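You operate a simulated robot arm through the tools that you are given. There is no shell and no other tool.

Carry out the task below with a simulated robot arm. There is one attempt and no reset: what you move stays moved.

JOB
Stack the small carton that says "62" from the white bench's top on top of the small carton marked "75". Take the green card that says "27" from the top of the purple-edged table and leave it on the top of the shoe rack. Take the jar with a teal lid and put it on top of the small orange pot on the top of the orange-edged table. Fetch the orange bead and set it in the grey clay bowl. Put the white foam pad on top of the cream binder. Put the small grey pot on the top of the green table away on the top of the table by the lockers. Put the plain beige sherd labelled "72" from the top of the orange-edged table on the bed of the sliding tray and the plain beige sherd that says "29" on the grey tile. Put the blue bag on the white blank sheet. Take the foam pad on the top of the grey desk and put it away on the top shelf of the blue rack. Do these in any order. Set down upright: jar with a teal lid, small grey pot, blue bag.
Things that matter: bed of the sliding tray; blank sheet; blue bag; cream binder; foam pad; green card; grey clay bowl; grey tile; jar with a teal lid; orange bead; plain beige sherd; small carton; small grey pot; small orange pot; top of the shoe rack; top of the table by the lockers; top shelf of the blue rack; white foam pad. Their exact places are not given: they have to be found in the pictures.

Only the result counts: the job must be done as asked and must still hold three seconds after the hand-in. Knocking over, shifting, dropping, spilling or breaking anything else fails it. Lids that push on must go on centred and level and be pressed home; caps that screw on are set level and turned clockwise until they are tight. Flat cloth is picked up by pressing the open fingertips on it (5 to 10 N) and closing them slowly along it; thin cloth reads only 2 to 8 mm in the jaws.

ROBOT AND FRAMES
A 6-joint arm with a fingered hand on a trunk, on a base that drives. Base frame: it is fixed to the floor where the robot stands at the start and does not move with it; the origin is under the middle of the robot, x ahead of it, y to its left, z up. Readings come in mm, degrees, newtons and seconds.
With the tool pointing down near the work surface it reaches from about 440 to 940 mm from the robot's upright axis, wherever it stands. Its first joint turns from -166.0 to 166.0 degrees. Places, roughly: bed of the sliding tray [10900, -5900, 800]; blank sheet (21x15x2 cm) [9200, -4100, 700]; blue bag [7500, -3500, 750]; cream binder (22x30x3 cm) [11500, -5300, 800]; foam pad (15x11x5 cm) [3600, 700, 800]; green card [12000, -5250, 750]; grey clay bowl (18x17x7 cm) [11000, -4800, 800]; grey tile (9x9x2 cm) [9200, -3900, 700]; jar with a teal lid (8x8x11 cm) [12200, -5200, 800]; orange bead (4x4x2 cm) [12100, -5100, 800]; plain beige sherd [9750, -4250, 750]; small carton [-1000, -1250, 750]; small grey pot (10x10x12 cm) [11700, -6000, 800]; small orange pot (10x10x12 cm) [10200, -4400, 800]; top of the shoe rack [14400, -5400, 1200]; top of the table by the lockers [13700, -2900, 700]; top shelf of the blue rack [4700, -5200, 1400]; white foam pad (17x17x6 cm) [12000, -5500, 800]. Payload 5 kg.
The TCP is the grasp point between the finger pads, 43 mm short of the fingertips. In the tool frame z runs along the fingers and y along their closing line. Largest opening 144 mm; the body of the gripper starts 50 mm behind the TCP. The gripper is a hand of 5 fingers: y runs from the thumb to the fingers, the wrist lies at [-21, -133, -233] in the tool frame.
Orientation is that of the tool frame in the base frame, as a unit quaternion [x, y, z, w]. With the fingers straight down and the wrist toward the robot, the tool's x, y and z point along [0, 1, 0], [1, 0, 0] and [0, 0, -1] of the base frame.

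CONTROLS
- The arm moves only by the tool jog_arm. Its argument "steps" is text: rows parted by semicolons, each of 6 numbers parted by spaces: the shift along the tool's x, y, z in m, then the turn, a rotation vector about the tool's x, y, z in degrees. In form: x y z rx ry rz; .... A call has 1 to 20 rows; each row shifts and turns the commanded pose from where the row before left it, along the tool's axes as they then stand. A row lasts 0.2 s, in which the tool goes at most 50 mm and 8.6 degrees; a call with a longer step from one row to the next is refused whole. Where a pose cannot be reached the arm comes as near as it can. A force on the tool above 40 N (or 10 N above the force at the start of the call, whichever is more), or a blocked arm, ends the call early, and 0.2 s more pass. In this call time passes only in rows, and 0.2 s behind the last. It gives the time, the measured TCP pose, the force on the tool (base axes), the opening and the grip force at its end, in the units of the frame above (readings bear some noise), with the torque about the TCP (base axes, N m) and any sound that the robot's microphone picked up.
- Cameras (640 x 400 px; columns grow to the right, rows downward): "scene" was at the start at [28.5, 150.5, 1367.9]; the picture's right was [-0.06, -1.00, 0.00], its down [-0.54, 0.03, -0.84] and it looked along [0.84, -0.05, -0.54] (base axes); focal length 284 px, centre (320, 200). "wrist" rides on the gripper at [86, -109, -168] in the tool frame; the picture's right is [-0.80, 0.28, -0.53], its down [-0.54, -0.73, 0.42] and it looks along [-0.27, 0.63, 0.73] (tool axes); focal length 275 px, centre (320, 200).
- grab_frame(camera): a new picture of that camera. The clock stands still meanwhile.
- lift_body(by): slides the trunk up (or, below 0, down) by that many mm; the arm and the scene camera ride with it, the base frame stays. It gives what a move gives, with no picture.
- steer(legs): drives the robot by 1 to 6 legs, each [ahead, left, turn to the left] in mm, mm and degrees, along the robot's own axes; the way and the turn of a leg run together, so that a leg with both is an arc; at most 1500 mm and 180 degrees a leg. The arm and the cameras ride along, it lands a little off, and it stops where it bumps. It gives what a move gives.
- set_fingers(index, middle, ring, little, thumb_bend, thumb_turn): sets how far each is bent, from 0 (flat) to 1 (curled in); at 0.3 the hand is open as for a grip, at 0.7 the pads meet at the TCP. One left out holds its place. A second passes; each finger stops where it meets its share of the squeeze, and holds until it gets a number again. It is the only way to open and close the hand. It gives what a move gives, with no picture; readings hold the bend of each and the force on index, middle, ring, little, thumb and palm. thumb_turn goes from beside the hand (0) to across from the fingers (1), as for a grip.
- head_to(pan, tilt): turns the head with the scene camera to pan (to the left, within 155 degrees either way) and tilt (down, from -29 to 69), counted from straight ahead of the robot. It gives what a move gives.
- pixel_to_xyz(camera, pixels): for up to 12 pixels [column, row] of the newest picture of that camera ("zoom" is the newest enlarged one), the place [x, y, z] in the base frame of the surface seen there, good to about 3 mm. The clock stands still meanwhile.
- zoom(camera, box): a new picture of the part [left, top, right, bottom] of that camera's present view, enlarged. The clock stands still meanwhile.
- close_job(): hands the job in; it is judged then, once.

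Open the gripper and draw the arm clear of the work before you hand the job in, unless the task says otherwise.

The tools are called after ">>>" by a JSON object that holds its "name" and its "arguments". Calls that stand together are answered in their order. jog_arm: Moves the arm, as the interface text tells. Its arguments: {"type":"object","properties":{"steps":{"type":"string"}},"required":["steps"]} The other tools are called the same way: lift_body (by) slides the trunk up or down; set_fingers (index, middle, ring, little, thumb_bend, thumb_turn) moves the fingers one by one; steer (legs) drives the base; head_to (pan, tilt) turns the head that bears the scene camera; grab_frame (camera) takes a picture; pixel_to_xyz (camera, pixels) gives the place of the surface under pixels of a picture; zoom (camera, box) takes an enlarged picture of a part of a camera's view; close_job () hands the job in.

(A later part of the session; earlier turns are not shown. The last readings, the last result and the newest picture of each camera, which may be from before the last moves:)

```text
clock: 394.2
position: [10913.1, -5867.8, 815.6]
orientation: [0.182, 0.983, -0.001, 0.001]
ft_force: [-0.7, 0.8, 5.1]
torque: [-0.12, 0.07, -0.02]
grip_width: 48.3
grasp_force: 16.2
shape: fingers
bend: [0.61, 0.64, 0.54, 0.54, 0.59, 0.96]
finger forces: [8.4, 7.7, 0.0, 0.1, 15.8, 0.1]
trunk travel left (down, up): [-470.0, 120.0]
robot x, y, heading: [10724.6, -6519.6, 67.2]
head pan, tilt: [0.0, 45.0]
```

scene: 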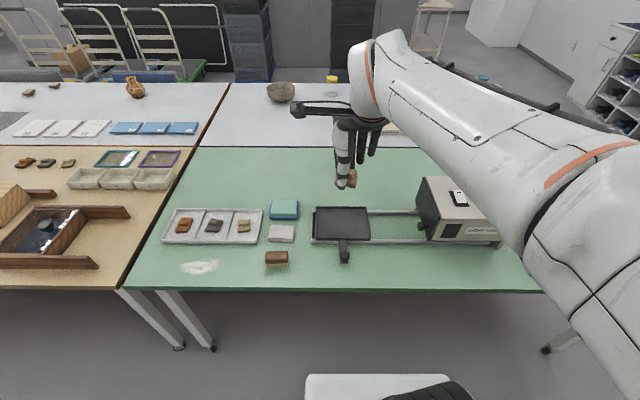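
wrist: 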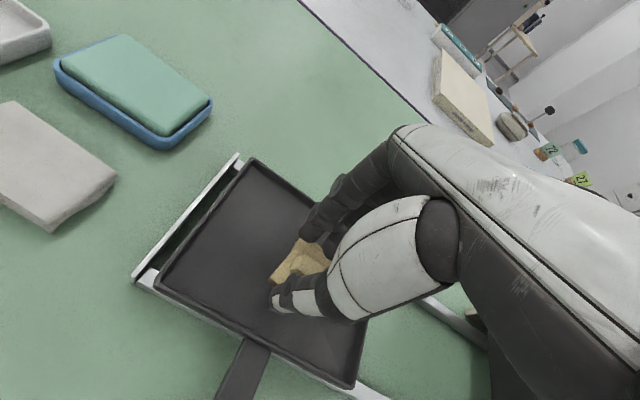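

The sherd rests on the bed (5 N). I open just enough and rise.

>>> {"name": "set_fingers", "arguments": {"index": 0.54, "middle": 0.54, "thumb_bend": 0.53}}

>>> {"name": "jog_arm", "arguments": {"steps": "0 0 -0.02 0 0 0;0 0 -0.03 0 0 0;0 0 -0.04 0 0 0;0 0 -0.045 0 0 0;0 0 -0.045 0 0 0;0 0 -0.045 0 0 0"}}

>>> {"name": "grab_frame", "arguments": {"camera": "wrist"}}

>>> {"name": "grab_frame", "arguments": {"camera": "scene"}}

```text
clock: 395.2
position: [10913.3, -5868.8, 814.7]
orientation: [0.183, 0.983, -0.002, 0.001]
ft_force: [0.4, 0.2, 0.6]
torque: [0.01, -0.01, 0.0]
grip_width: 65.3
grasp_force: 0.0
shape: fingers
bend: [0.54, 0.54, 0.54, 0.54, 0.53, 0.97]
finger forces: [0.1, 0.0, 0.0, 0.0, 0.0, 0.0]
trunk travel left (down, up): [-470.0, 120.0]
robot x, y, heading: [10721.1, -6522.1, 67.2]
head pan, tilt: [0.0, 45.0]
```

```text
clock: 396.6
position: [10911.6, -5865.5, 1037.7]
orientation: [0.183, 0.983, -0.002, 0.0]
ft_force: [-0.5, -1.1, 0.0]
torque: [0.01, -0.01, 0.0]
grip_width: 65.6
grasp_force: 0.1
shape: fingers
bend: [0.54, 0.54, 0.54, 0.54, 0.53, 0.97]
finger forces: [0.0, 0.0, 0.0, 0.0, 0.0, 0.0]
trunk travel left (down, up): [-470.0, 120.0]
robot x, y, heading: [10720.4, -6527.5, 67.1]
head pan, tilt: [0.0, 45.0]
```

```text
taken
```

wrist: 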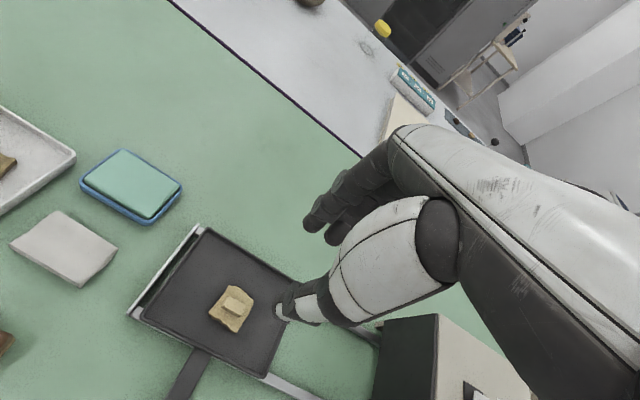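

```text
taken
```

scene: 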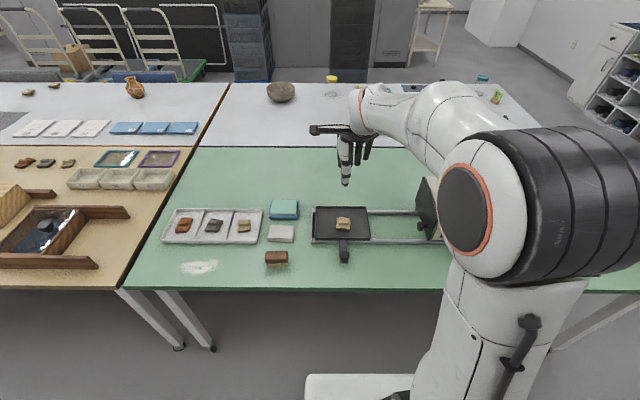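

Sherd 72 is in the tray. Next the grey pot: I draw back a little and strafe right to it.

>>> {"name": "jog_arm", "arguments": {"steps": "0 -0.045 -0.02 0 0 0;0 -0.045 -0.02 0 0 0;0 -0.045 -0.02 0 0 0;0 -0.045 -0.02 0 0 0"}}

>>> {"name": "steer", "arguments": {"legs": [[40, -800, -0.8]]}}

>>> {"name": "grab_frame", "arguments": {"camera": "scene"}}

>>> {"name": "grab_frame", "arguments": {"camera": "wrist"}}

```text
clock: 397.6
position: [10850.1, -6034.3, 1124.0]
orientation: [0.183, 0.983, -0.002, 0.001]
ft_force: [1.3, 0.8, -0.3]
torque: [-0.01, 0.04, 0.02]
grip_width: 66.0
grasp_force: 0.0
shape: fingers
bend: [0.54, 0.54, 0.54, 0.54, 0.53, 0.97]
finger forces: [0.0, 0.0, 0.0, 0.0, 0.0, 0.0]
trunk travel left (down, up): [-470.0, 120.0]
robot x, y, heading: [10722.6, -6526.0, 67.1]
head pan, tilt: [0.0, 45.0]
```

```text
clock: 401.8
position: [11602.7, -6314.6, 1122.4]
orientation: [0.194, 0.981, -0.001, 0.0]
ft_force: [-0.3, -0.2, -0.6]
torque: [0.03, 0.03, -0.04]
grip_width: 65.6
grasp_force: 0.0
shape: fingers
bend: [0.54, 0.54, 0.54, 0.54, 0.53, 0.97]
finger forces: [0.0, 0.0, 0.0, 0.0, 0.0, 0.1]
trunk travel left (down, up): [-470.0, 120.0]
robot x, y, heading: [11459.4, -6802.7, 65.7]
head pan, tilt: [0.0, 45.0]
```

```text
taken
```

scene: 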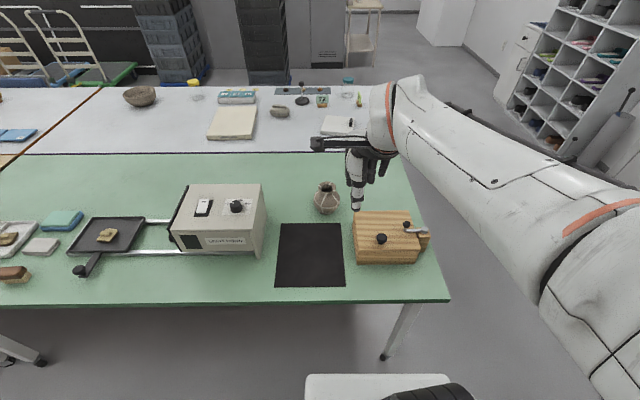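

```text
taken
```

wrist: 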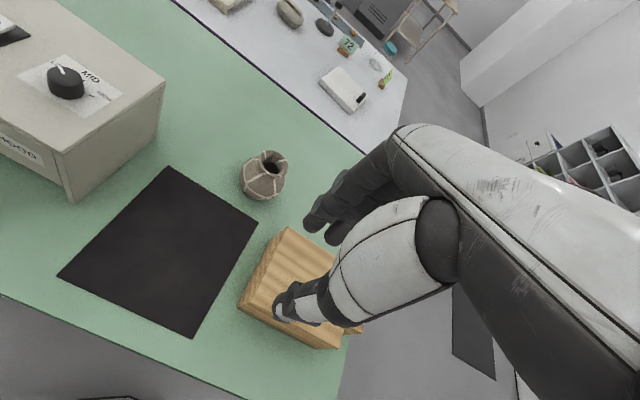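

I zoom on the grey pot and measure it.

>>> {"name": "zoom", "arguments": {"camera": "scene", "box": [300, 165, 356, 230]}}

>>> {"name": "pixel_to_xyz", "arguments": {"camera": "zoom", "pixels": [[290, 120], [235, 140], [360, 140], [295, 165], [295, 290], [205, 240], [390, 245], [290, 320], [260, 170], [335, 175]]}}

>>> {"name": "zoom", "arguments": {"camera": "wrist", "box": [225, 135, 305, 215]}}

>>> {"name": "pixel_to_xyz", "arguments": {"camera": "wrist", "pixels": [[272, 155], [255, 160], [285, 168], [262, 170], [243, 180], [282, 188], [262, 197], [245, 195]]}}

```text
6.15 times, centred on (328, 198) of scene
```

zoom: 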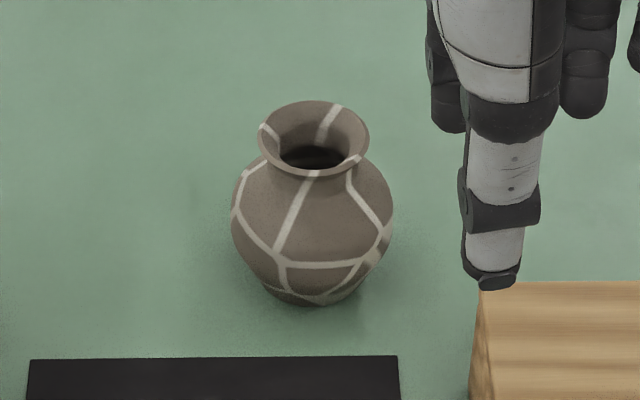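

```text
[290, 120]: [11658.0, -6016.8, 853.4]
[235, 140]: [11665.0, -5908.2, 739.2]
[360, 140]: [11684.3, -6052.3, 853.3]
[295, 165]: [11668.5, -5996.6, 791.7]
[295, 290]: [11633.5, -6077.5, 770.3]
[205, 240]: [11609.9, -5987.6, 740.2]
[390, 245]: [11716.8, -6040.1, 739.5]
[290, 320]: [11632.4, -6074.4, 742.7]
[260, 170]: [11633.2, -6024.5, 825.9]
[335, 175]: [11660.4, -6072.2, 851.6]
```

```text
5.00 times, centred on (265, 175) of wrist
```

zoom: 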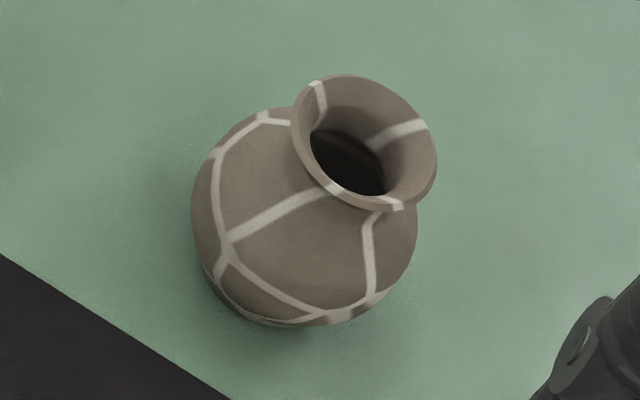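

```text
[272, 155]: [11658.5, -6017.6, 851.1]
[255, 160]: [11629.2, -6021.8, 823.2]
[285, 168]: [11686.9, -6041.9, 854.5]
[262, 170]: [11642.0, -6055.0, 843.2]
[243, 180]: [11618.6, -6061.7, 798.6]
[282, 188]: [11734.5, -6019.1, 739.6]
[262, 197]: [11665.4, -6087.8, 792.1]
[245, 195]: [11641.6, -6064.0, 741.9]
```

The pot has a flared rim (z 853, about 66 mm across) over a narrower neck, so I will grip just under the rim with the fingertips. I move above it.

>>> {"name": "set_fingers", "arguments": {"index": 0.42, "middle": 0.42, "ring": 0.42, "little": 0.42, "thumb_bend": 0.42}}

>>> {"name": "jog_arm", "arguments": {"steps": "0.0073 0.0387 0 0 0 0;0.0073 0.0387 0 0 0 0;0.0073 0.0387 0 0 0 0;0.0073 0.0387 0 0 0 0;0.0073 0.0387 0 0 0 0;0.0073 0.0387 0 0 0 0;0.0073 0.0387 0 0 0 0;0 0 0.044 0 0 0;0 0 0.044 0 0 0;0 0 0.044 0 0 0;0 0 0.044 0 0 0"}}

>>> {"name": "grab_frame", "arguments": {"camera": "wrist"}}

>>> {"name": "zoom", "arguments": {"camera": "scene", "box": [270, 100, 400, 240]}}

```text
clock: 402.8
position: [11602.6, -6314.5, 1122.0]
orientation: [0.193, 0.981, -0.002, 0.0]
ft_force: [-0.7, 0.3, 0.1]
torque: [0.01, 0.01, -0.02]
grip_width: 106.6
grasp_force: 0.0
shape: fingers
bend: [0.42, 0.42, 0.42, 0.42, 0.42, 0.97]
finger forces: [0.0, 0.0, 0.1, 0.0, 0.1, 0.0]
trunk travel left (down, up): [-470.0, 120.0]
robot x, y, heading: [11463.6, -6801.1, 65.8]
head pan, tilt: [0.0, 45.0]
```

```text
clock: 405.2
position: [11656.4, -6042.0, 946.5]
orientation: [0.193, 0.981, -0.001, 0.001]
ft_force: [-0.5, 0.1, 1.2]
torque: [-0.03, -0.01, 0.02]
grip_width: 107.2
grasp_force: 0.0
shape: fingers
bend: [0.42, 0.42, 0.42, 0.42, 0.42, 0.97]
finger forces: [0.1, 0.1, 0.0, 0.1, 0.0, 0.0]
trunk travel left (down, up): [-470.0, 120.0]
robot x, y, heading: [11465.3, -6801.1, 65.7]
head pan, tilt: [0.0, 45.0]
```

```text
taken
```

wrist: 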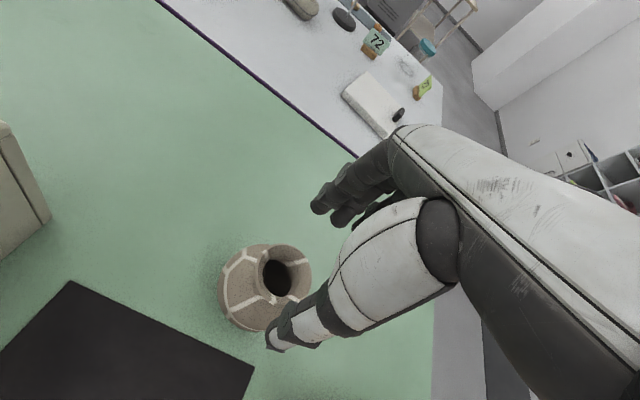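

```text
2.86 times, centred on (335, 170) of scene
```

zoom: 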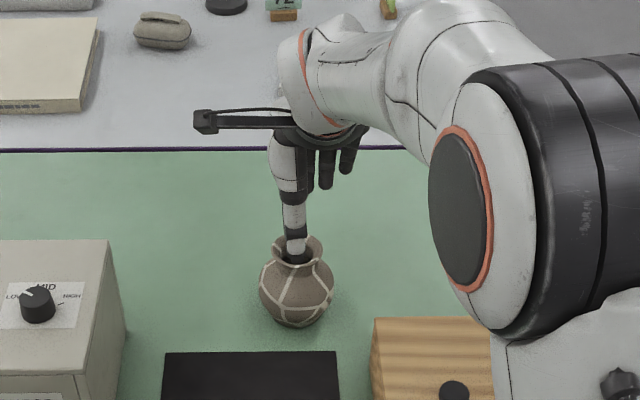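

I refine the rim's centre from the wrist view.

>>> {"name": "zoom", "arguments": {"camera": "wrist", "box": [210, 230, 330, 340]}}

>>> {"name": "pixel_to_xyz", "arguments": {"camera": "zoom", "pixels": [[330, 62], [420, 100], [425, 160], [390, 215], [240, 150], [255, 110], [270, 200], [330, 225]]}}

```text
3.64 times, centred on (270, 285) of wrist
```

zoom: 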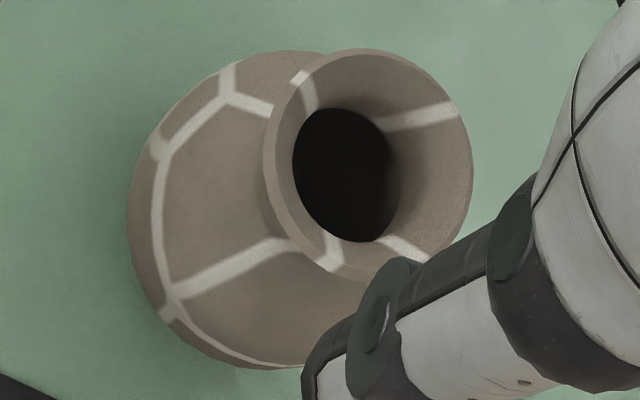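

```text
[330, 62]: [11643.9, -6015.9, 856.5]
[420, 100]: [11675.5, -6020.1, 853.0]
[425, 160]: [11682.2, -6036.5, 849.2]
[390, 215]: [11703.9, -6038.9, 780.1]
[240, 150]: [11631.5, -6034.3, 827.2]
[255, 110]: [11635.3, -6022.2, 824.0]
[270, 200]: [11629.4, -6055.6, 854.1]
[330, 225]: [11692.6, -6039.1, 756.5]
```

I take the rim's outermost points.

>>> {"name": "pixel_to_xyz", "arguments": {"camera": "zoom", "pixels": [[269, 150], [290, 85], [356, 53], [430, 80], [467, 150], [460, 205], [300, 240], [350, 272]]}}

```text
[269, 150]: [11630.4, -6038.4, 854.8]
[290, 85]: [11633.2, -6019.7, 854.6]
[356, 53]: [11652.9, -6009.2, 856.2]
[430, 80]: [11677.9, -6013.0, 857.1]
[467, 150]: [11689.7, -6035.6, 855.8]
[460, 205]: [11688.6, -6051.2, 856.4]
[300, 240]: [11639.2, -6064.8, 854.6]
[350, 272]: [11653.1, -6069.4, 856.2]
```

Rim centre (11660,-6040), 60 mm across, z 855. I centre and descend so the fingertips come just below the rim.

>>> {"name": "jog_arm", "arguments": {"steps": "-0.0027 0.0038 0.02 0 0 0;0 0 0.025 0 0 0;0 0 0.02 0 0 0;0 0 0.006 0 0 0"}}

>>> {"name": "set_fingers", "arguments": {"index": 0.5, "middle": 0.5, "ring": 0.5, "little": 0.5, "thumb_bend": 0.5}}

>>> {"name": "grab_frame", "arguments": {"camera": "wrist"}}

>>> {"name": "zoom", "arguments": {"camera": "scene", "box": [280, 130, 380, 230]}}

```text
clock: 406.2
position: [11661.2, -6042.0, 875.4]
orientation: [0.193, 0.981, -0.002, 0.0]
ft_force: [-0.6, 0.6, 0.1]
torque: [0.0, 0.0, 0.02]
grip_width: 107.4
grasp_force: 0.1
shape: fingers
bend: [0.42, 0.42, 0.42, 0.42, 0.42, 0.97]
finger forces: [0.0, 0.0, 0.1, 0.1, 0.0, 0.0]
trunk travel left (down, up): [-470.0, 120.0]
robot x, y, heading: [11463.8, -6801.0, 65.9]
head pan, tilt: [0.0, 45.0]
```

```text
clock: 407.2
position: [11661.8, -6041.7, 875.3]
orientation: [0.193, 0.981, -0.002, 0.0]
ft_force: [0.1, -0.3, 0.6]
torque: [0.0, 0.02, -0.01]
grip_width: 78.9
grasp_force: 0.0
shape: fingers
bend: [0.5, 0.5, 0.5, 0.5, 0.5, 0.97]
finger forces: [0.0, 0.0, 0.0, 0.0, 0.1, 0.0]
trunk travel left (down, up): [-470.0, 120.0]
robot x, y, heading: [11464.9, -6800.6, 65.9]
head pan, tilt: [0.0, 45.0]
```

```text
taken
```

wrist: 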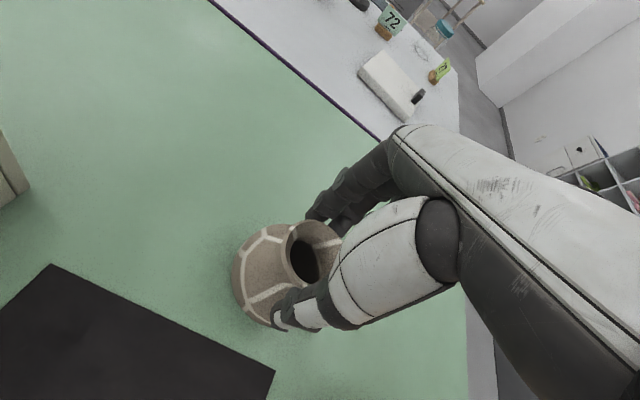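

```text
4.00 times, centred on (330, 180) of scene
```

zoom: 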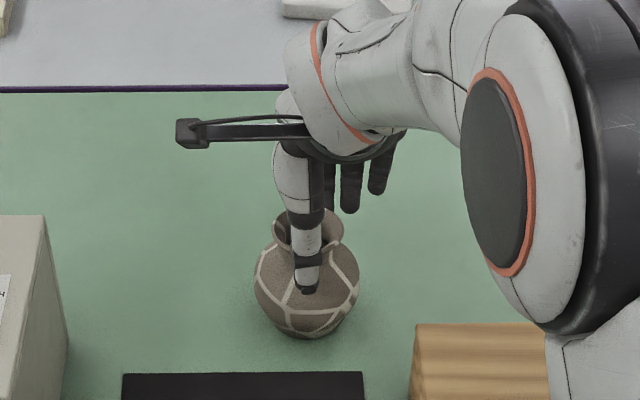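

Well placed. I close gradually on the neck.

>>> {"name": "set_fingers", "arguments": {"index": 0.56, "middle": 0.56, "ring": 0.54, "thumb_bend": 0.56}}

>>> {"name": "set_fingers", "arguments": {"index": 0.62, "middle": 0.62, "ring": 0.56, "thumb_bend": 0.62}}

>>> {"name": "grab_frame", "arguments": {"camera": "wrist"}}

```text
clock: 408.2
position: [11661.7, -6042.1, 875.9]
orientation: [0.194, 0.981, -0.002, 0.0]
ft_force: [0.9, 0.5, -0.6]
torque: [0.05, 0.01, 0.01]
grip_width: 63.0
grasp_force: 2.5
shape: fingers
bend: [0.54, 0.56, 0.54, 0.5, 0.55, 0.97]
finger forces: [2.5, 0.1, 0.1, 0.0, 1.8, 0.0]
trunk travel left (down, up): [-470.0, 120.0]
robot x, y, heading: [11464.9, -6800.8, 65.8]
head pan, tilt: [0.0, 45.0]
```

```text
clock: 409.2
position: [11663.1, -6042.0, 875.7]
orientation: [0.193, 0.981, -0.002, 0.0]
ft_force: [0.9, 0.0, 0.9]
torque: [-0.01, -0.03, -0.01]
grip_width: 60.5
grasp_force: 11.2
shape: fingers
bend: [0.56, 0.6, 0.56, 0.5, 0.56, 0.97]
finger forces: [7.8, 3.2, 0.0, 0.0, 10.7, 0.1]
trunk travel left (down, up): [-470.0, 120.0]
robot x, y, heading: [11463.4, -6800.5, 65.9]
head pan, tilt: [0.0, 45.0]
```

```text
taken
```

wrist: 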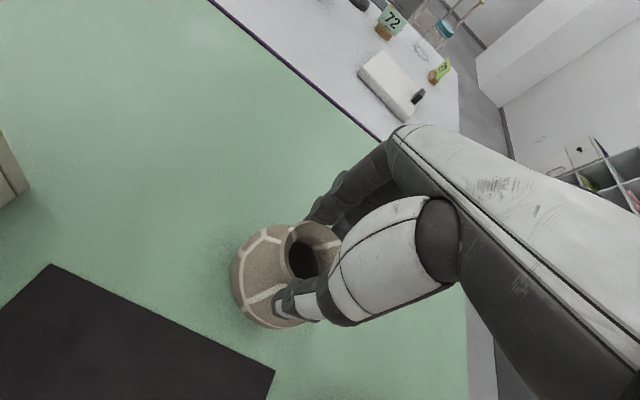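

Holding the rim/neck with 11 N. I tighten and lift a little.

>>> {"name": "set_fingers", "arguments": {"index": 0.68, "middle": 0.7, "thumb_bend": 0.7}}

>>> {"name": "jog_arm", "arguments": {"steps": "0 0 -0.01 0 0 0;0 0 -0.02 0 0 0;0 0 -0.02 0 0 0"}}

>>> {"name": "grab_frame", "arguments": {"camera": "wrist"}}

>>> {"name": "zoom", "arguments": {"camera": "scene", "box": [280, 130, 380, 230]}}

```text
clock: 410.2
position: [11662.4, -6041.3, 875.6]
orientation: [0.193, 0.981, -0.002, 0.0]
ft_force: [0.8, -0.2, 0.5]
torque: [-0.1, -0.03, 0.01]
grip_width: 59.5
grasp_force: 19.9
shape: fingers
bend: [0.57, 0.63, 0.56, 0.5, 0.56, 0.96]
finger forces: [11.7, 8.2, 0.1, 0.1, 20.1, 0.0]
trunk travel left (down, up): [-470.0, 120.0]
robot x, y, heading: [11463.2, -6802.6, 66.0]
head pan, tilt: [0.0, 45.0]
```

```text
clock: 411.0
position: [11663.9, -6043.7, 924.2]
orientation: [0.194, 0.981, -0.002, 0.001]
ft_force: [-0.4, -0.2, -3.9]
torque: [0.02, 0.0, 0.02]
grip_width: 59.6
grasp_force: 19.7
shape: fingers
bend: [0.57, 0.63, 0.56, 0.5, 0.56, 0.96]
finger forces: [11.5, 7.9, 0.1, 0.1, 19.9, 0.1]
trunk travel left (down, up): [-470.0, 120.0]
robot x, y, heading: [11463.5, -6804.5, 66.0]
head pan, tilt: [0.0, 45.0]
```

```text
taken
```

wrist: 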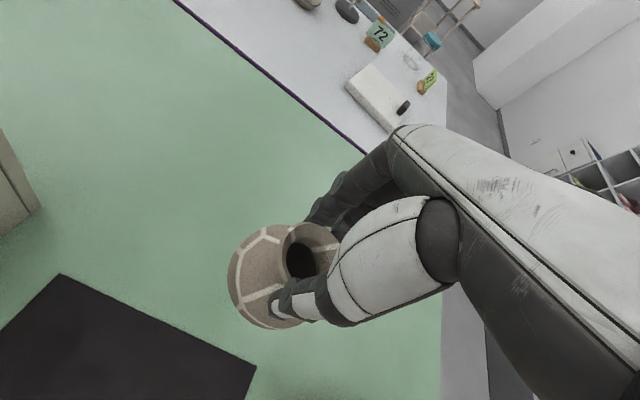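

```text
4.00 times, centred on (330, 180) of scene
```

zoom: 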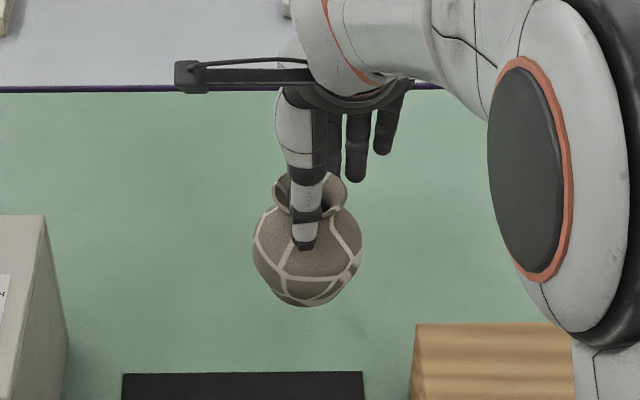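

The pot hangs upright (3.9 N). I raise it, draw back and drive right, past the island's end.

>>> {"name": "jog_arm", "arguments": {"steps": "0 0 -0.04 0 0 0;0 0 -0.04 0 0 0;0 0 -0.04 0 0 0;0 0 -0.04 0 0 0;0 -0.035 -0.02 0 0 0;0 -0.04 -0.01 0 0 0;0 -0.04 -0.01 0 0 0;0 -0.04 0 0 0 0;0 -0.04 0 0 0 0;0 -0.04 0 0 0 0"}}

>>> {"name": "steer", "arguments": {"legs": [[0, -900, 0], [1200, 0, 0]]}}

>>> {"name": "head_to", "arguments": {"pan": 10, "tilt": 15}}

>>> {"name": "grab_frame", "arguments": {"camera": "scene"}}

```text
clock: 413.2
position: [11572.0, -6257.8, 1125.9]
orientation: [0.194, 0.981, -0.001, 0.001]
ft_force: [0.2, 0.4, -4.0]
torque: [-0.05, -0.01, 0.02]
grip_width: 59.5
grasp_force: 19.0
shape: fingers
bend: [0.57, 0.63, 0.56, 0.5, 0.57, 0.96]
finger forces: [11.2, 8.4, 0.0, 0.1, 19.6, 0.1]
trunk travel left (down, up): [-470.0, 120.0]
robot x, y, heading: [11462.6, -6800.9, 65.7]
head pan, tilt: [0.0, 45.0]
```

```text
clock: 423.7
position: [12940.7, -5567.1, 1122.5]
orientation: [0.213, 0.977, -0.003, 0.002]
ft_force: [-0.5, -0.1, -4.0]
torque: [0.01, -0.02, -0.03]
grip_width: 59.4
grasp_force: 20.1
shape: fingers
bend: [0.57, 0.63, 0.56, 0.5, 0.57, 0.96]
finger forces: [11.3, 8.4, 0.0, 0.0, 19.7, 0.0]
trunk travel left (down, up): [-470.0, 120.0]
robot x, y, heading: [12808.9, -6108.5, 63.6]
head pan, tilt: [0.0, 45.0]
```

```text
clock: 424.6
position: [12939.9, -5567.3, 1124.0]
orientation: [0.214, 0.977, -0.002, 0.001]
ft_force: [0.3, 0.4, -4.4]
torque: [0.04, -0.03, 0.02]
grip_width: 59.6
grasp_force: 20.2
shape: fingers
bend: [0.57, 0.63, 0.56, 0.5, 0.57, 0.96]
finger forces: [11.4, 8.4, 0.0, 0.1, 19.6, 0.1]
trunk travel left (down, up): [-470.0, 120.0]
robot x, y, heading: [12808.4, -6107.6, 63.6]
head pan, tilt: [10.0, 15.0]
```

```text
taken
```

scene: 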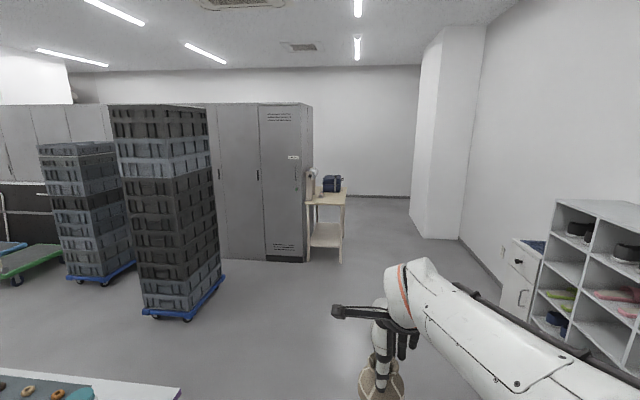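

The table by the lockers is at (328,200). I measure it and the nearby crate stack.

>>> {"name": "pixel_to_xyz", "arguments": {"camera": "scene", "pixels": [[308, 203], [340, 206], [346, 192], [325, 200], [333, 183], [310, 180], [342, 262], [226, 280], [190, 318], [145, 312], [412, 228], [460, 240]]}}

>>> {"name": "zoom", "arguments": {"camera": "scene", "box": [280, 150, 370, 270]}}

```text
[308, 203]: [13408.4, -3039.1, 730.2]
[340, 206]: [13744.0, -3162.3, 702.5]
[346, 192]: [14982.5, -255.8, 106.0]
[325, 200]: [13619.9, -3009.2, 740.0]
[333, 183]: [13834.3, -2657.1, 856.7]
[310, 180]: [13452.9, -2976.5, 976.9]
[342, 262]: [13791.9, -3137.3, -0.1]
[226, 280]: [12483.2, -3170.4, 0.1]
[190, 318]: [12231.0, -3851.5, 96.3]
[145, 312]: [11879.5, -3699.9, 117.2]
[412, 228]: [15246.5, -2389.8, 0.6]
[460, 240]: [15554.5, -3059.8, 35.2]
```

```text
3.33 times, centred on (325, 210) of scene
```

zoom: 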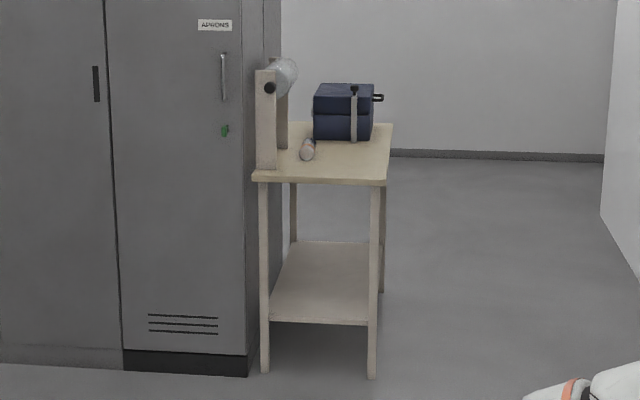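

The table (u 13511–13868, front edge v≈2590) has a free front-right area. I drive up to it.

>>> {"name": "steer", "arguments": {"legs": [[0, 0, 2.6], [1250, 160, 0], [1130, 150, 0]]}}

>>> {"name": "head_to", "arguments": {"pan": 0, "tilt": 35}}

>>> {"name": "grab_frame", "arguments": {"camera": "scene"}}

```text
clock: 436.8
position: [13628.6, -3274.5, 1124.3]
orientation: [0.195, 0.981, -0.002, 0.002]
ft_force: [-0.4, 0.7, -4.4]
torque: [-0.01, -0.04, -0.01]
grip_width: 59.5
grasp_force: 19.6
shape: fingers
bend: [0.57, 0.63, 0.56, 0.5, 0.57, 0.96]
finger forces: [11.5, 8.3, 0.0, 0.1, 19.5, 0.0]
trunk travel left (down, up): [-470.0, 120.0]
robot x, y, heading: [13519.9, -3820.0, 65.3]
head pan, tilt: [10.0, 15.0]
```

```text
clock: 437.6
position: [13630.5, -3275.3, 1124.2]
orientation: [0.196, 0.981, -0.001, 0.001]
ft_force: [-1.1, 0.8, -5.1]
torque: [-0.01, 0.03, 0.0]
grip_width: 59.4
grasp_force: 19.8
shape: fingers
bend: [0.57, 0.63, 0.56, 0.5, 0.57, 0.96]
finger forces: [11.5, 8.4, 0.2, 0.0, 19.5, 0.0]
trunk travel left (down, up): [-470.0, 120.0]
robot x, y, heading: [13519.8, -3818.4, 65.7]
head pan, tilt: [0.0, 35.0]
```

```text
taken
```

scene: 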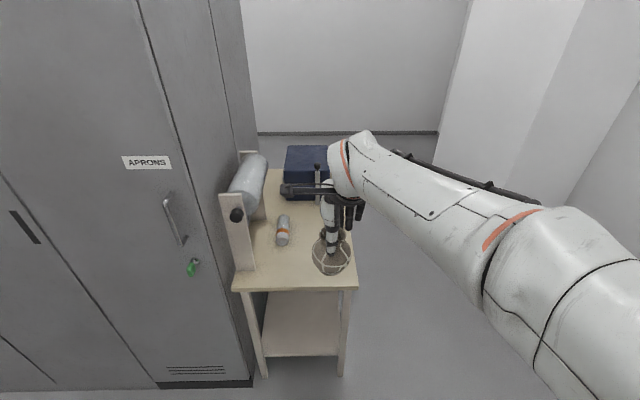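

I measure the free spot on this table top.

>>> {"name": "pixel_to_xyz", "arguments": {"camera": "scene", "pixels": [[245, 286], [355, 285], [350, 225], [283, 243], [282, 225], [300, 270], [305, 230], [340, 280], [300, 200], [250, 268], [310, 245]]}}

>>> {"name": "grab_frame", "arguments": {"camera": "wrist"}}

```text
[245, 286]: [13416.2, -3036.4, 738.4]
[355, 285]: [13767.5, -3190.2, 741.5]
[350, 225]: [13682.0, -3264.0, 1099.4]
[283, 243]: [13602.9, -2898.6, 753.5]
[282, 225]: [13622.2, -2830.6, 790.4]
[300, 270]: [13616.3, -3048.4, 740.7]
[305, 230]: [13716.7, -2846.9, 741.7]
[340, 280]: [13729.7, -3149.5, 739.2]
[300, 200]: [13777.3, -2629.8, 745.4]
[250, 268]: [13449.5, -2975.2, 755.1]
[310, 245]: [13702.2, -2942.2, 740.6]
```

```text
taken
```

wrist: 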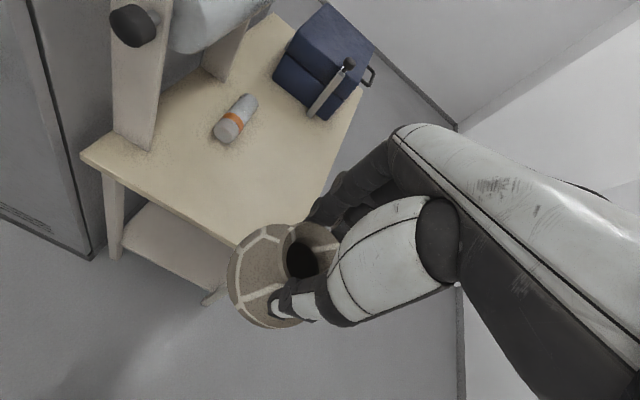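

Free spot: about (13716,-3036), z 740. I drive 150 mm closer, move over the spot and lower the pot to about 20 mm above.

>>> {"name": "steer", "arguments": {"legs": [[150, 0, 0]]}}

```text
clock: 438.9
position: [13689.5, -3142.6, 1123.7]
orientation: [0.196, 0.981, -0.003, 0.001]
ft_force: [0.5, -0.4, -3.9]
torque: [-0.02, 0.02, 0.02]
grip_width: 59.2
grasp_force: 20.1
shape: fingers
bend: [0.57, 0.63, 0.56, 0.5, 0.57, 0.96]
finger forces: [11.6, 8.5, 0.0, 0.0, 19.4, 0.1]
trunk travel left (down, up): [-470.0, 120.0]
robot x, y, heading: [13582.6, -3689.2, 65.7]
head pan, tilt: [0.0, 35.0]
```

I move over the spot and lower.

>>> {"name": "jog_arm", "arguments": {"steps": "0.0055 0.0363 0 0 0 0;0.0055 0.0363 0 0 0 0;0.0055 0.0363 0 0 0 0;0 0 0.038 0 0 0;0 0 0.038 0 0 0;0 0 0.038 0 0 0;0 0 0.038 0 0 0;0 0 0.038 0 0 0;0 0 0.036 0 0 0"}}

>>> {"name": "head_to", "arguments": {"pan": 0, "tilt": 45}}

>>> {"name": "grab_frame", "arguments": {"camera": "scene"}}

>>> {"name": "grab_frame", "arguments": {"camera": "wrist"}}

```text
clock: 440.9
position: [13717.7, -3033.3, 896.3]
orientation: [0.196, 0.981, -0.001, 0.0]
ft_force: [0.4, 1.1, -3.0]
torque: [0.02, -0.03, 0.03]
grip_width: 59.2
grasp_force: 19.5
shape: fingers
bend: [0.57, 0.63, 0.56, 0.5, 0.57, 0.96]
finger forces: [11.4, 8.4, 0.0, 0.0, 19.2, 0.1]
trunk travel left (down, up): [-470.0, 120.0]
robot x, y, heading: [13581.4, -3688.0, 65.5]
head pan, tilt: [0.0, 35.0]
```

```text
clock: 441.7
position: [13719.0, -3035.9, 894.4]
orientation: [0.197, 0.98, -0.003, 0.001]
ft_force: [-0.1, 0.1, -3.9]
torque: [0.02, 0.0, -0.01]
grip_width: 59.2
grasp_force: 19.5
shape: fingers
bend: [0.57, 0.63, 0.56, 0.5, 0.57, 0.96]
finger forces: [11.3, 8.5, 0.1, 0.1, 19.3, 0.0]
trunk travel left (down, up): [-470.0, 120.0]
robot x, y, heading: [13576.2, -3690.3, 65.5]
head pan, tilt: [0.0, 45.0]
```

```text
taken
```

scene: 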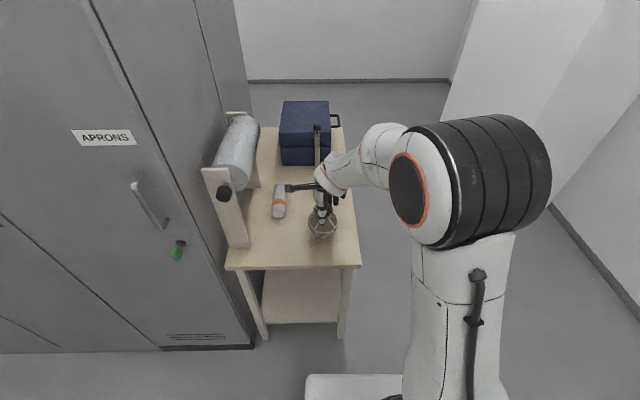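

```text
taken
```

wrist: 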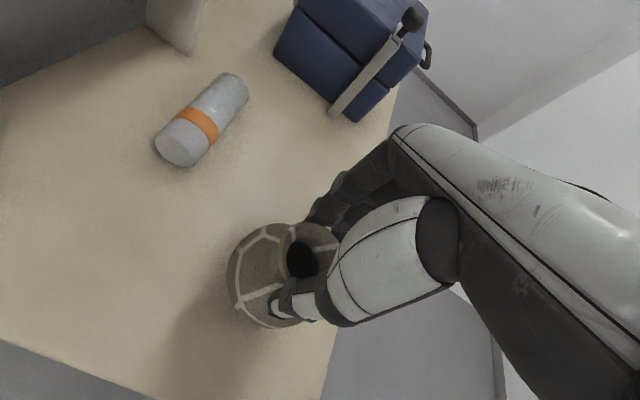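

The spot is free and the pot level. I creep down to contact.

>>> {"name": "jog_arm", "arguments": {"steps": "0 0 0.01 0 0 0;0 0 0.006 0 0 0"}}

>>> {"name": "jog_arm", "arguments": {"steps": "0 0 0.0015 0 0 0;0 0 0.0015 0 0 0"}}

>>> {"name": "jog_arm", "arguments": {"steps": "0 0 0.0015 0 0 0;0 0 0.0015 0 0 0"}}

```text
clock: 442.3
position: [13718.4, -3036.1, 880.1]
orientation: [0.195, 0.981, -0.003, 0.0]
ft_force: [0.7, -1.4, -5.4]
torque: [-0.02, -0.02, 0.02]
grip_width: 59.0
grasp_force: 19.7
shape: fingers
bend: [0.57, 0.63, 0.56, 0.5, 0.57, 0.96]
finger forces: [11.4, 8.5, 0.0, 0.0, 19.4, 0.0]
trunk travel left (down, up): [-470.0, 120.0]
robot x, y, heading: [13575.9, -3687.4, 65.5]
head pan, tilt: [0.0, 45.0]
```

```text
clock: 442.9
position: [13717.1, -3036.0, 877.2]
orientation: [0.195, 0.981, -0.002, 0.001]
ft_force: [-0.5, -0.1, -4.6]
torque: [0.01, 0.0, 0.0]
grip_width: 59.4
grasp_force: 19.2
shape: fingers
bend: [0.57, 0.63, 0.56, 0.5, 0.57, 0.96]
finger forces: [11.4, 8.5, 0.0, 0.0, 19.3, 0.1]
trunk travel left (down, up): [-470.0, 120.0]
robot x, y, heading: [13572.0, -3688.8, 65.7]
head pan, tilt: [0.0, 45.0]
```

```text
clock: 443.5
position: [13715.3, -3036.7, 875.6]
orientation: [0.195, 0.981, -0.001, 0.001]
ft_force: [-0.6, 0.7, 3.9]
torque: [0.0, 0.02, 0.02]
grip_width: 59.4
grasp_force: 19.6
shape: fingers
bend: [0.57, 0.63, 0.56, 0.5, 0.57, 0.96]
finger forces: [11.7, 8.7, 0.0, 0.0, 19.2, 0.0]
trunk travel left (down, up): [-470.0, 120.0]
robot x, y, heading: [13579.4, -3685.4, 65.7]
head pan, tilt: [0.0, 45.0]
```

Contact is made (+4 N). I open the fingers evenly and rise.

>>> {"name": "set_fingers", "arguments": {"index": 0.5, "middle": 0.5, "ring": 0.45, "little": 0.45, "thumb_bend": 0.5}}

>>> {"name": "set_fingers", "arguments": {"index": 0.42, "middle": 0.42, "ring": 0.42, "little": 0.42, "thumb_bend": 0.42}}

>>> {"name": "jog_arm", "arguments": {"steps": "0 0 -0.02 0 0 0;0 0 -0.03 0 0 0;0 0 -0.04 0 0 0;0 0 -0.04 0 0 0;0 0 -0.04 0 0 0;0 0 -0.04 0 0 0;0 -0.04 -0.02 0 0 0;0 -0.04 0 0 0 0;0 -0.04 0 0 0 0"}}

>>> {"name": "grab_frame", "arguments": {"camera": "scene"}}

>>> {"name": "grab_frame", "arguments": {"camera": "wrist"}}

```text
clock: 444.5
position: [13716.6, -3038.4, 874.6]
orientation: [0.196, 0.981, -0.002, 0.001]
ft_force: [-0.4, -0.3, 0.3]
torque: [0.02, -0.01, 0.01]
grip_width: 78.1
grasp_force: 0.0
shape: fingers
bend: [0.5, 0.5, 0.45, 0.45, 0.5, 0.97]
finger forces: [0.1, 0.0, 0.0, 0.0, 0.0, 0.0]
trunk travel left (down, up): [-470.0, 120.0]
robot x, y, heading: [13579.2, -3690.5, 65.9]
head pan, tilt: [0.0, 45.0]
```

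```text
clock: 445.5
position: [13717.5, -3036.8, 875.0]
orientation: [0.196, 0.981, -0.002, 0.002]
ft_force: [0.0, -0.5, -0.3]
torque: [0.01, -0.01, 0.01]
grip_width: 106.7
grasp_force: 0.0
shape: fingers
bend: [0.42, 0.42, 0.42, 0.42, 0.42, 0.97]
finger forces: [0.0, 0.0, 0.1, 0.0, 0.0, 0.0]
trunk travel left (down, up): [-470.0, 120.0]
robot x, y, heading: [13574.2, -3685.2, 65.7]
head pan, tilt: [0.0, 45.0]
```

```text
clock: 447.5
position: [13671.5, -3148.6, 1107.4]
orientation: [0.196, 0.981, -0.001, 0.001]
ft_force: [0.0, 1.1, 0.4]
torque: [-0.01, 0.02, -0.01]
grip_width: 106.9
grasp_force: 0.0
shape: fingers
bend: [0.42, 0.42, 0.42, 0.42, 0.42, 0.97]
finger forces: [0.1, 0.0, 0.1, 0.0, 0.0, 0.1]
trunk travel left (down, up): [-470.0, 120.0]
robot x, y, heading: [13577.2, -3689.4, 65.5]
head pan, tilt: [0.0, 45.0]
```

```text
taken
```

scene: 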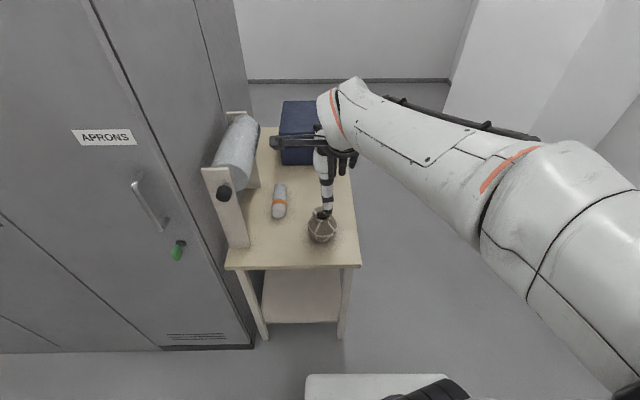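

```text
taken
```

wrist: 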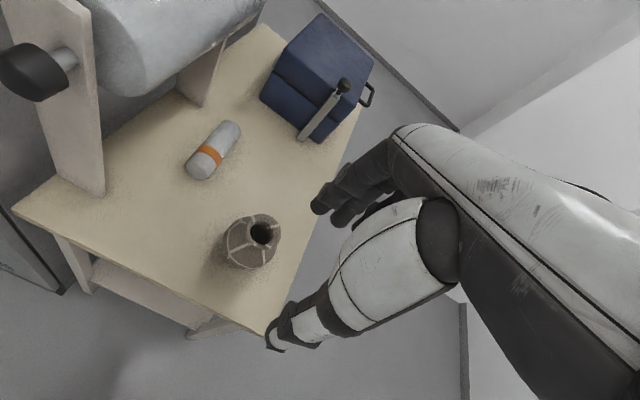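

The pot stands on the table by the lockers. I back away, turn round and go to the purple-edged table's left side.

>>> {"name": "steer", "arguments": {"legs": [[-950, 0, 0], [0, 0, 90], [0, 0, 90.5], [420, -700, 0]]}}

>>> {"name": "head_to", "arguments": {"pan": 0, "tilt": 45}}

>>> {"name": "grab_frame", "arguments": {"camera": "scene"}}

```text
clock: 464.1
position: [12336.0, -5249.5, 1108.7]
orientation: [0.988, -0.157, -0.001, -0.002]
ft_force: [0.2, 0.5, -1.3]
torque: [0.04, -0.01, 0.0]
grip_width: 107.4
grasp_force: 0.1
shape: fingers
bend: [0.42, 0.42, 0.42, 0.42, 0.42, 0.97]
finger forces: [0.1, 0.0, 0.0, 0.0, 0.1, 0.0]
trunk travel left (down, up): [-470.0, 120.0]
robot x, y, heading: [12387.1, -4703.2, -110.0]
head pan, tilt: [0.0, 45.0]
```

```text
clock: 464.8
position: [12335.6, -5248.3, 1107.7]
orientation: [0.988, -0.156, -0.001, -0.002]
ft_force: [-0.4, 0.5, -0.7]
torque: [0.01, 0.01, 0.02]
grip_width: 107.3
grasp_force: 0.0
shape: fingers
bend: [0.42, 0.42, 0.42, 0.42, 0.42, 0.97]
finger forces: [0.0, 0.1, 0.1, 0.1, 0.1, 0.1]
trunk travel left (down, up): [-470.0, 120.0]
robot x, y, heading: [12388.8, -4705.6, -109.9]
head pan, tilt: [0.0, 45.0]
```

```text
taken
```

scene: 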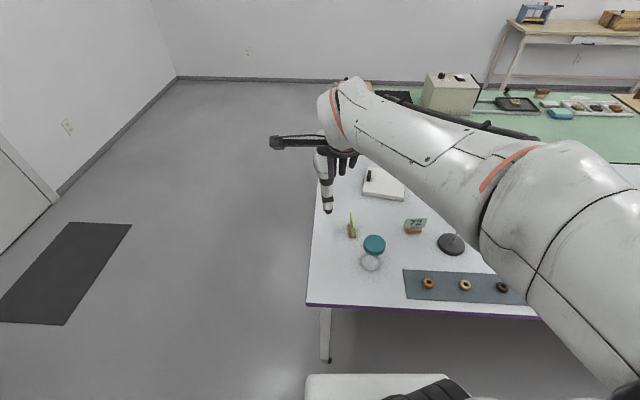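

I zoom on these items and measure.

>>> {"name": "zoom", "arguments": {"camera": "scene", "box": [330, 160, 530, 310]}}

>>> {"name": "pixel_to_xyz", "arguments": {"camera": "scene", "pixels": [[374, 244], [371, 266], [352, 216], [352, 235], [414, 223], [428, 283], [465, 285], [502, 287], [385, 190], [368, 176], [405, 270], [310, 300]]}}

```text
2.67 times, centred on (430, 235) of scene
```

zoom: 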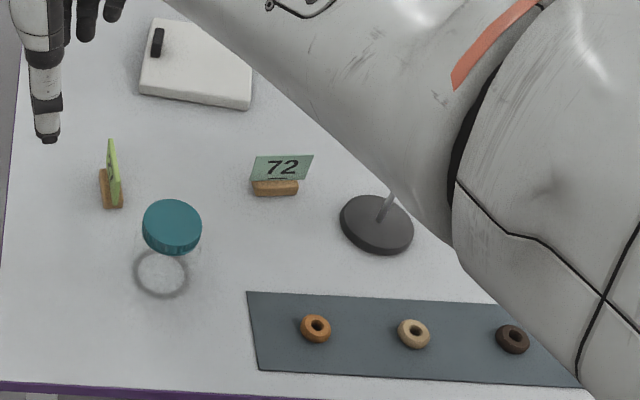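

```text
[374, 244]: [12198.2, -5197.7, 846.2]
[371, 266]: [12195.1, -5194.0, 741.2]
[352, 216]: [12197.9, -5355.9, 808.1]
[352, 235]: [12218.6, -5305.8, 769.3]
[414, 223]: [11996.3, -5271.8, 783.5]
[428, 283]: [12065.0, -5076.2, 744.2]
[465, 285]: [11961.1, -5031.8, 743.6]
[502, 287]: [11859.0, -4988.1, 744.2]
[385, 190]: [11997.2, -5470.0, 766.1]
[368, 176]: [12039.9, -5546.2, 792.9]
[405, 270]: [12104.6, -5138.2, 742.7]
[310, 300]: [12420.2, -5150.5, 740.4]
```

Two cards stand here; the rough place given matches the one at (414,223). I zoom hard on both to read them.

>>> {"name": "zoom", "arguments": {"camera": "scene", "box": [395, 205, 435, 240]}}

>>> {"name": "zoom", "arguments": {"camera": "scene", "box": [335, 200, 375, 245]}}

>>> {"name": "grab_frame", "arguments": {"camera": "wrist"}}

```text
11.43 times, centred on (415, 222) of scene
```

zoom: 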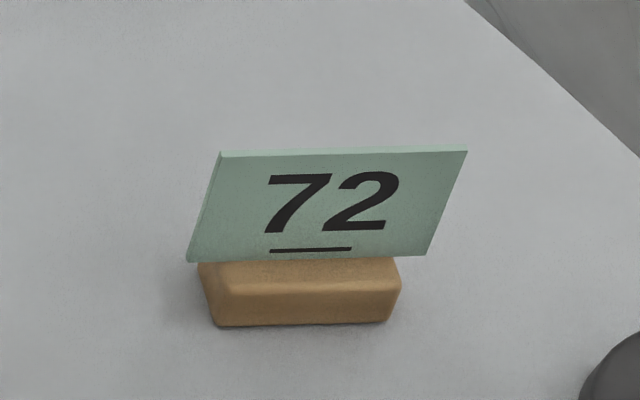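

```text
8.89 times, centred on (355, 222) of scene
```

zoom: 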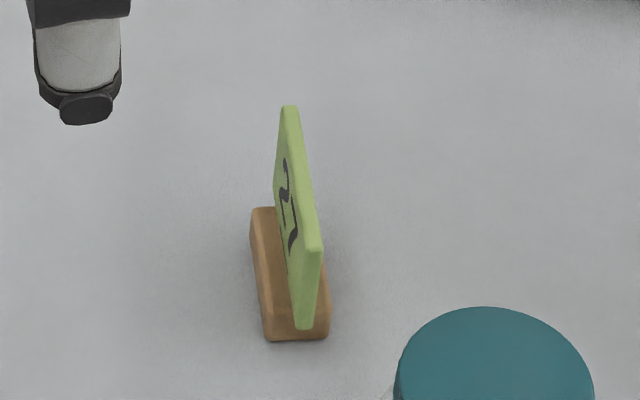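

```text
taken
```

wrist: 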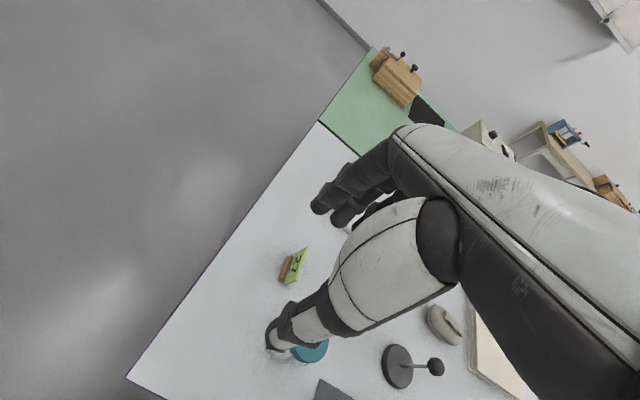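

The sage card says "72"; the yellow-green one read "27" in the earlier view, so that is mine. First the bead: I shift right and back a bit, lower the trunk, and re-measure.

>>> {"name": "steer", "arguments": {"legs": [[-70, -250, -3.5]]}}

>>> {"name": "lift_body", "arguments": {"by": -80}}

>>> {"name": "grab_frame", "arguments": {"camera": "scene"}}

>>> {"name": "grab_frame", "arguments": {"camera": "wrist"}}

```text
clock: 466.6
position: [12097.2, -5088.4, 1107.8]
orientation: [0.983, -0.185, -0.001, -0.002]
ft_force: [0.1, 0.8, 0.3]
torque: [-0.01, -0.02, 0.02]
grip_width: 107.3
grasp_force: 0.1
shape: fingers
bend: [0.42, 0.42, 0.42, 0.42, 0.42, 0.97]
finger forces: [0.0, 0.0, 0.0, 0.1, 0.0, 0.0]
trunk travel left (down, up): [-470.0, 120.0]
robot x, y, heading: [12176.2, -4548.9, -113.0]
head pan, tilt: [0.0, 45.0]
```

```text
clock: 467.8
position: [12096.1, -5088.0, 1027.7]
orientation: [0.983, -0.185, -0.001, -0.002]
ft_force: [-0.5, 0.3, 0.7]
torque: [0.02, -0.03, -0.01]
grip_width: 107.3
grasp_force: 0.0
shape: fingers
bend: [0.42, 0.42, 0.42, 0.42, 0.42, 0.97]
finger forces: [0.1, 0.1, 0.0, 0.1, 0.1, 0.1]
trunk travel left (down, up): [-390.0, 200.0]
robot x, y, heading: [12178.2, -4546.1, -113.2]
head pan, tilt: [0.0, 45.0]
```

```text
taken
```

scene: 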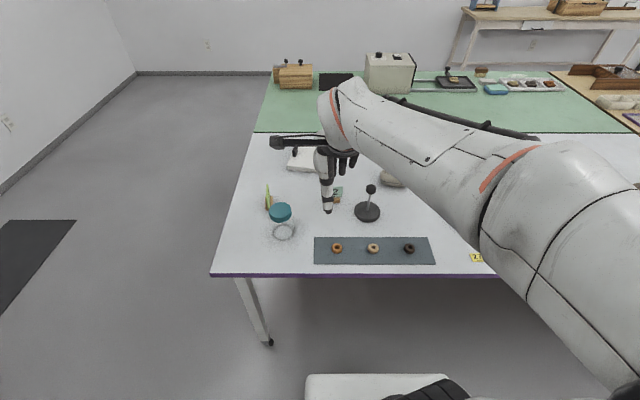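

```text
taken
```

wrist: 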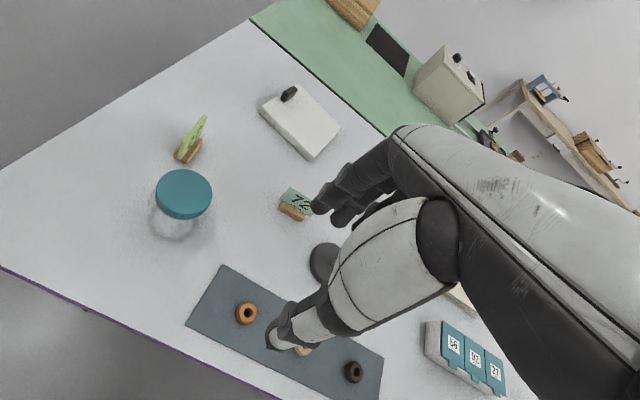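

I zoom on the orange bead in the wrist view.

>>> {"name": "zoom", "arguments": {"camera": "wrist", "box": [225, 290, 270, 335]}}

>>> {"name": "pixel_to_xyz", "arguments": {"camera": "zoom", "pixels": [[230, 110], [410, 110], [230, 290], [400, 300], [320, 200], [250, 200], [390, 200], [320, 130], [320, 280], [120, 100]]}}

>>> {"name": "zoom", "arguments": {"camera": "scene", "box": [310, 228, 380, 268]}}

>>> {"name": "pixel_to_xyz", "arguments": {"camera": "zoom", "pixels": [[245, 180], [210, 182], [282, 182], [245, 160], [245, 205], [565, 183], [145, 180]]}}

```text
8.89 times, centred on (248, 312) of wrist
```

zoom: 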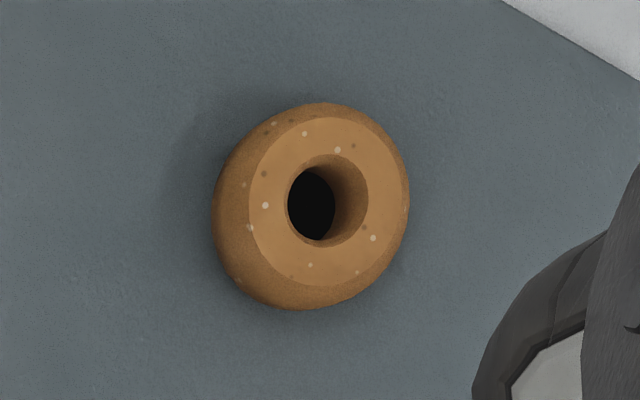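

```text
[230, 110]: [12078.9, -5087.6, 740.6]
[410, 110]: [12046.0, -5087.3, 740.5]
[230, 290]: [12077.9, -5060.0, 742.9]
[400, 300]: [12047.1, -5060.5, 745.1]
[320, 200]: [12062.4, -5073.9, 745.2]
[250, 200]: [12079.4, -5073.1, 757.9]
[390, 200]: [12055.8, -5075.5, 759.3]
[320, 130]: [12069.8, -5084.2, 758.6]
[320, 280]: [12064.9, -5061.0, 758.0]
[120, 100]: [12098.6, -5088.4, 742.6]
```

```text
9.14 times, centred on (345, 248) of scene
```

zoom: 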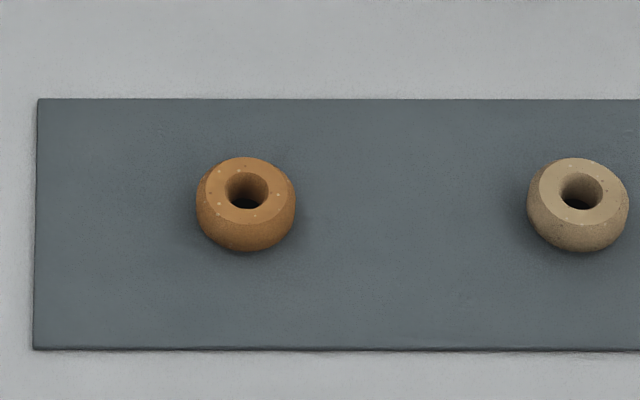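

```text
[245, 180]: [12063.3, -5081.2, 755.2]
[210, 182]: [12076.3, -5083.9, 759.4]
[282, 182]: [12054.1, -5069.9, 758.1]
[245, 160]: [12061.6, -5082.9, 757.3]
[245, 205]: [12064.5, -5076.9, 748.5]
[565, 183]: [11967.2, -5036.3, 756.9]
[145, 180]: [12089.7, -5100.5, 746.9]
```

I check the dark stand's position and height near the fingers' side.

>>> {"name": "pixel_to_xyz", "arguments": {"camera": "scene", "pixels": [[371, 188], [368, 214], [355, 212], [380, 212], [367, 205], [338, 193], [372, 198]]}}

>>> {"name": "pixel_to_xyz", "arguments": {"camera": "wrist", "pixels": [[322, 262], [312, 262], [325, 280], [247, 312]]}}

```text
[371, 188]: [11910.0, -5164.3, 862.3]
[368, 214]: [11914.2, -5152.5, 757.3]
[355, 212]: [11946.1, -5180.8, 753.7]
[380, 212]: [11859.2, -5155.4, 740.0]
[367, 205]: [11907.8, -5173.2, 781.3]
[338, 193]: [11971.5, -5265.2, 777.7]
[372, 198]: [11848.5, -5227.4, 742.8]
```

```text
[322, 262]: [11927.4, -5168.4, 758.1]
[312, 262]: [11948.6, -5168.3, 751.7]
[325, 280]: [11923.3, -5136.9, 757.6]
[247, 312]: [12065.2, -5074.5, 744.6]
```

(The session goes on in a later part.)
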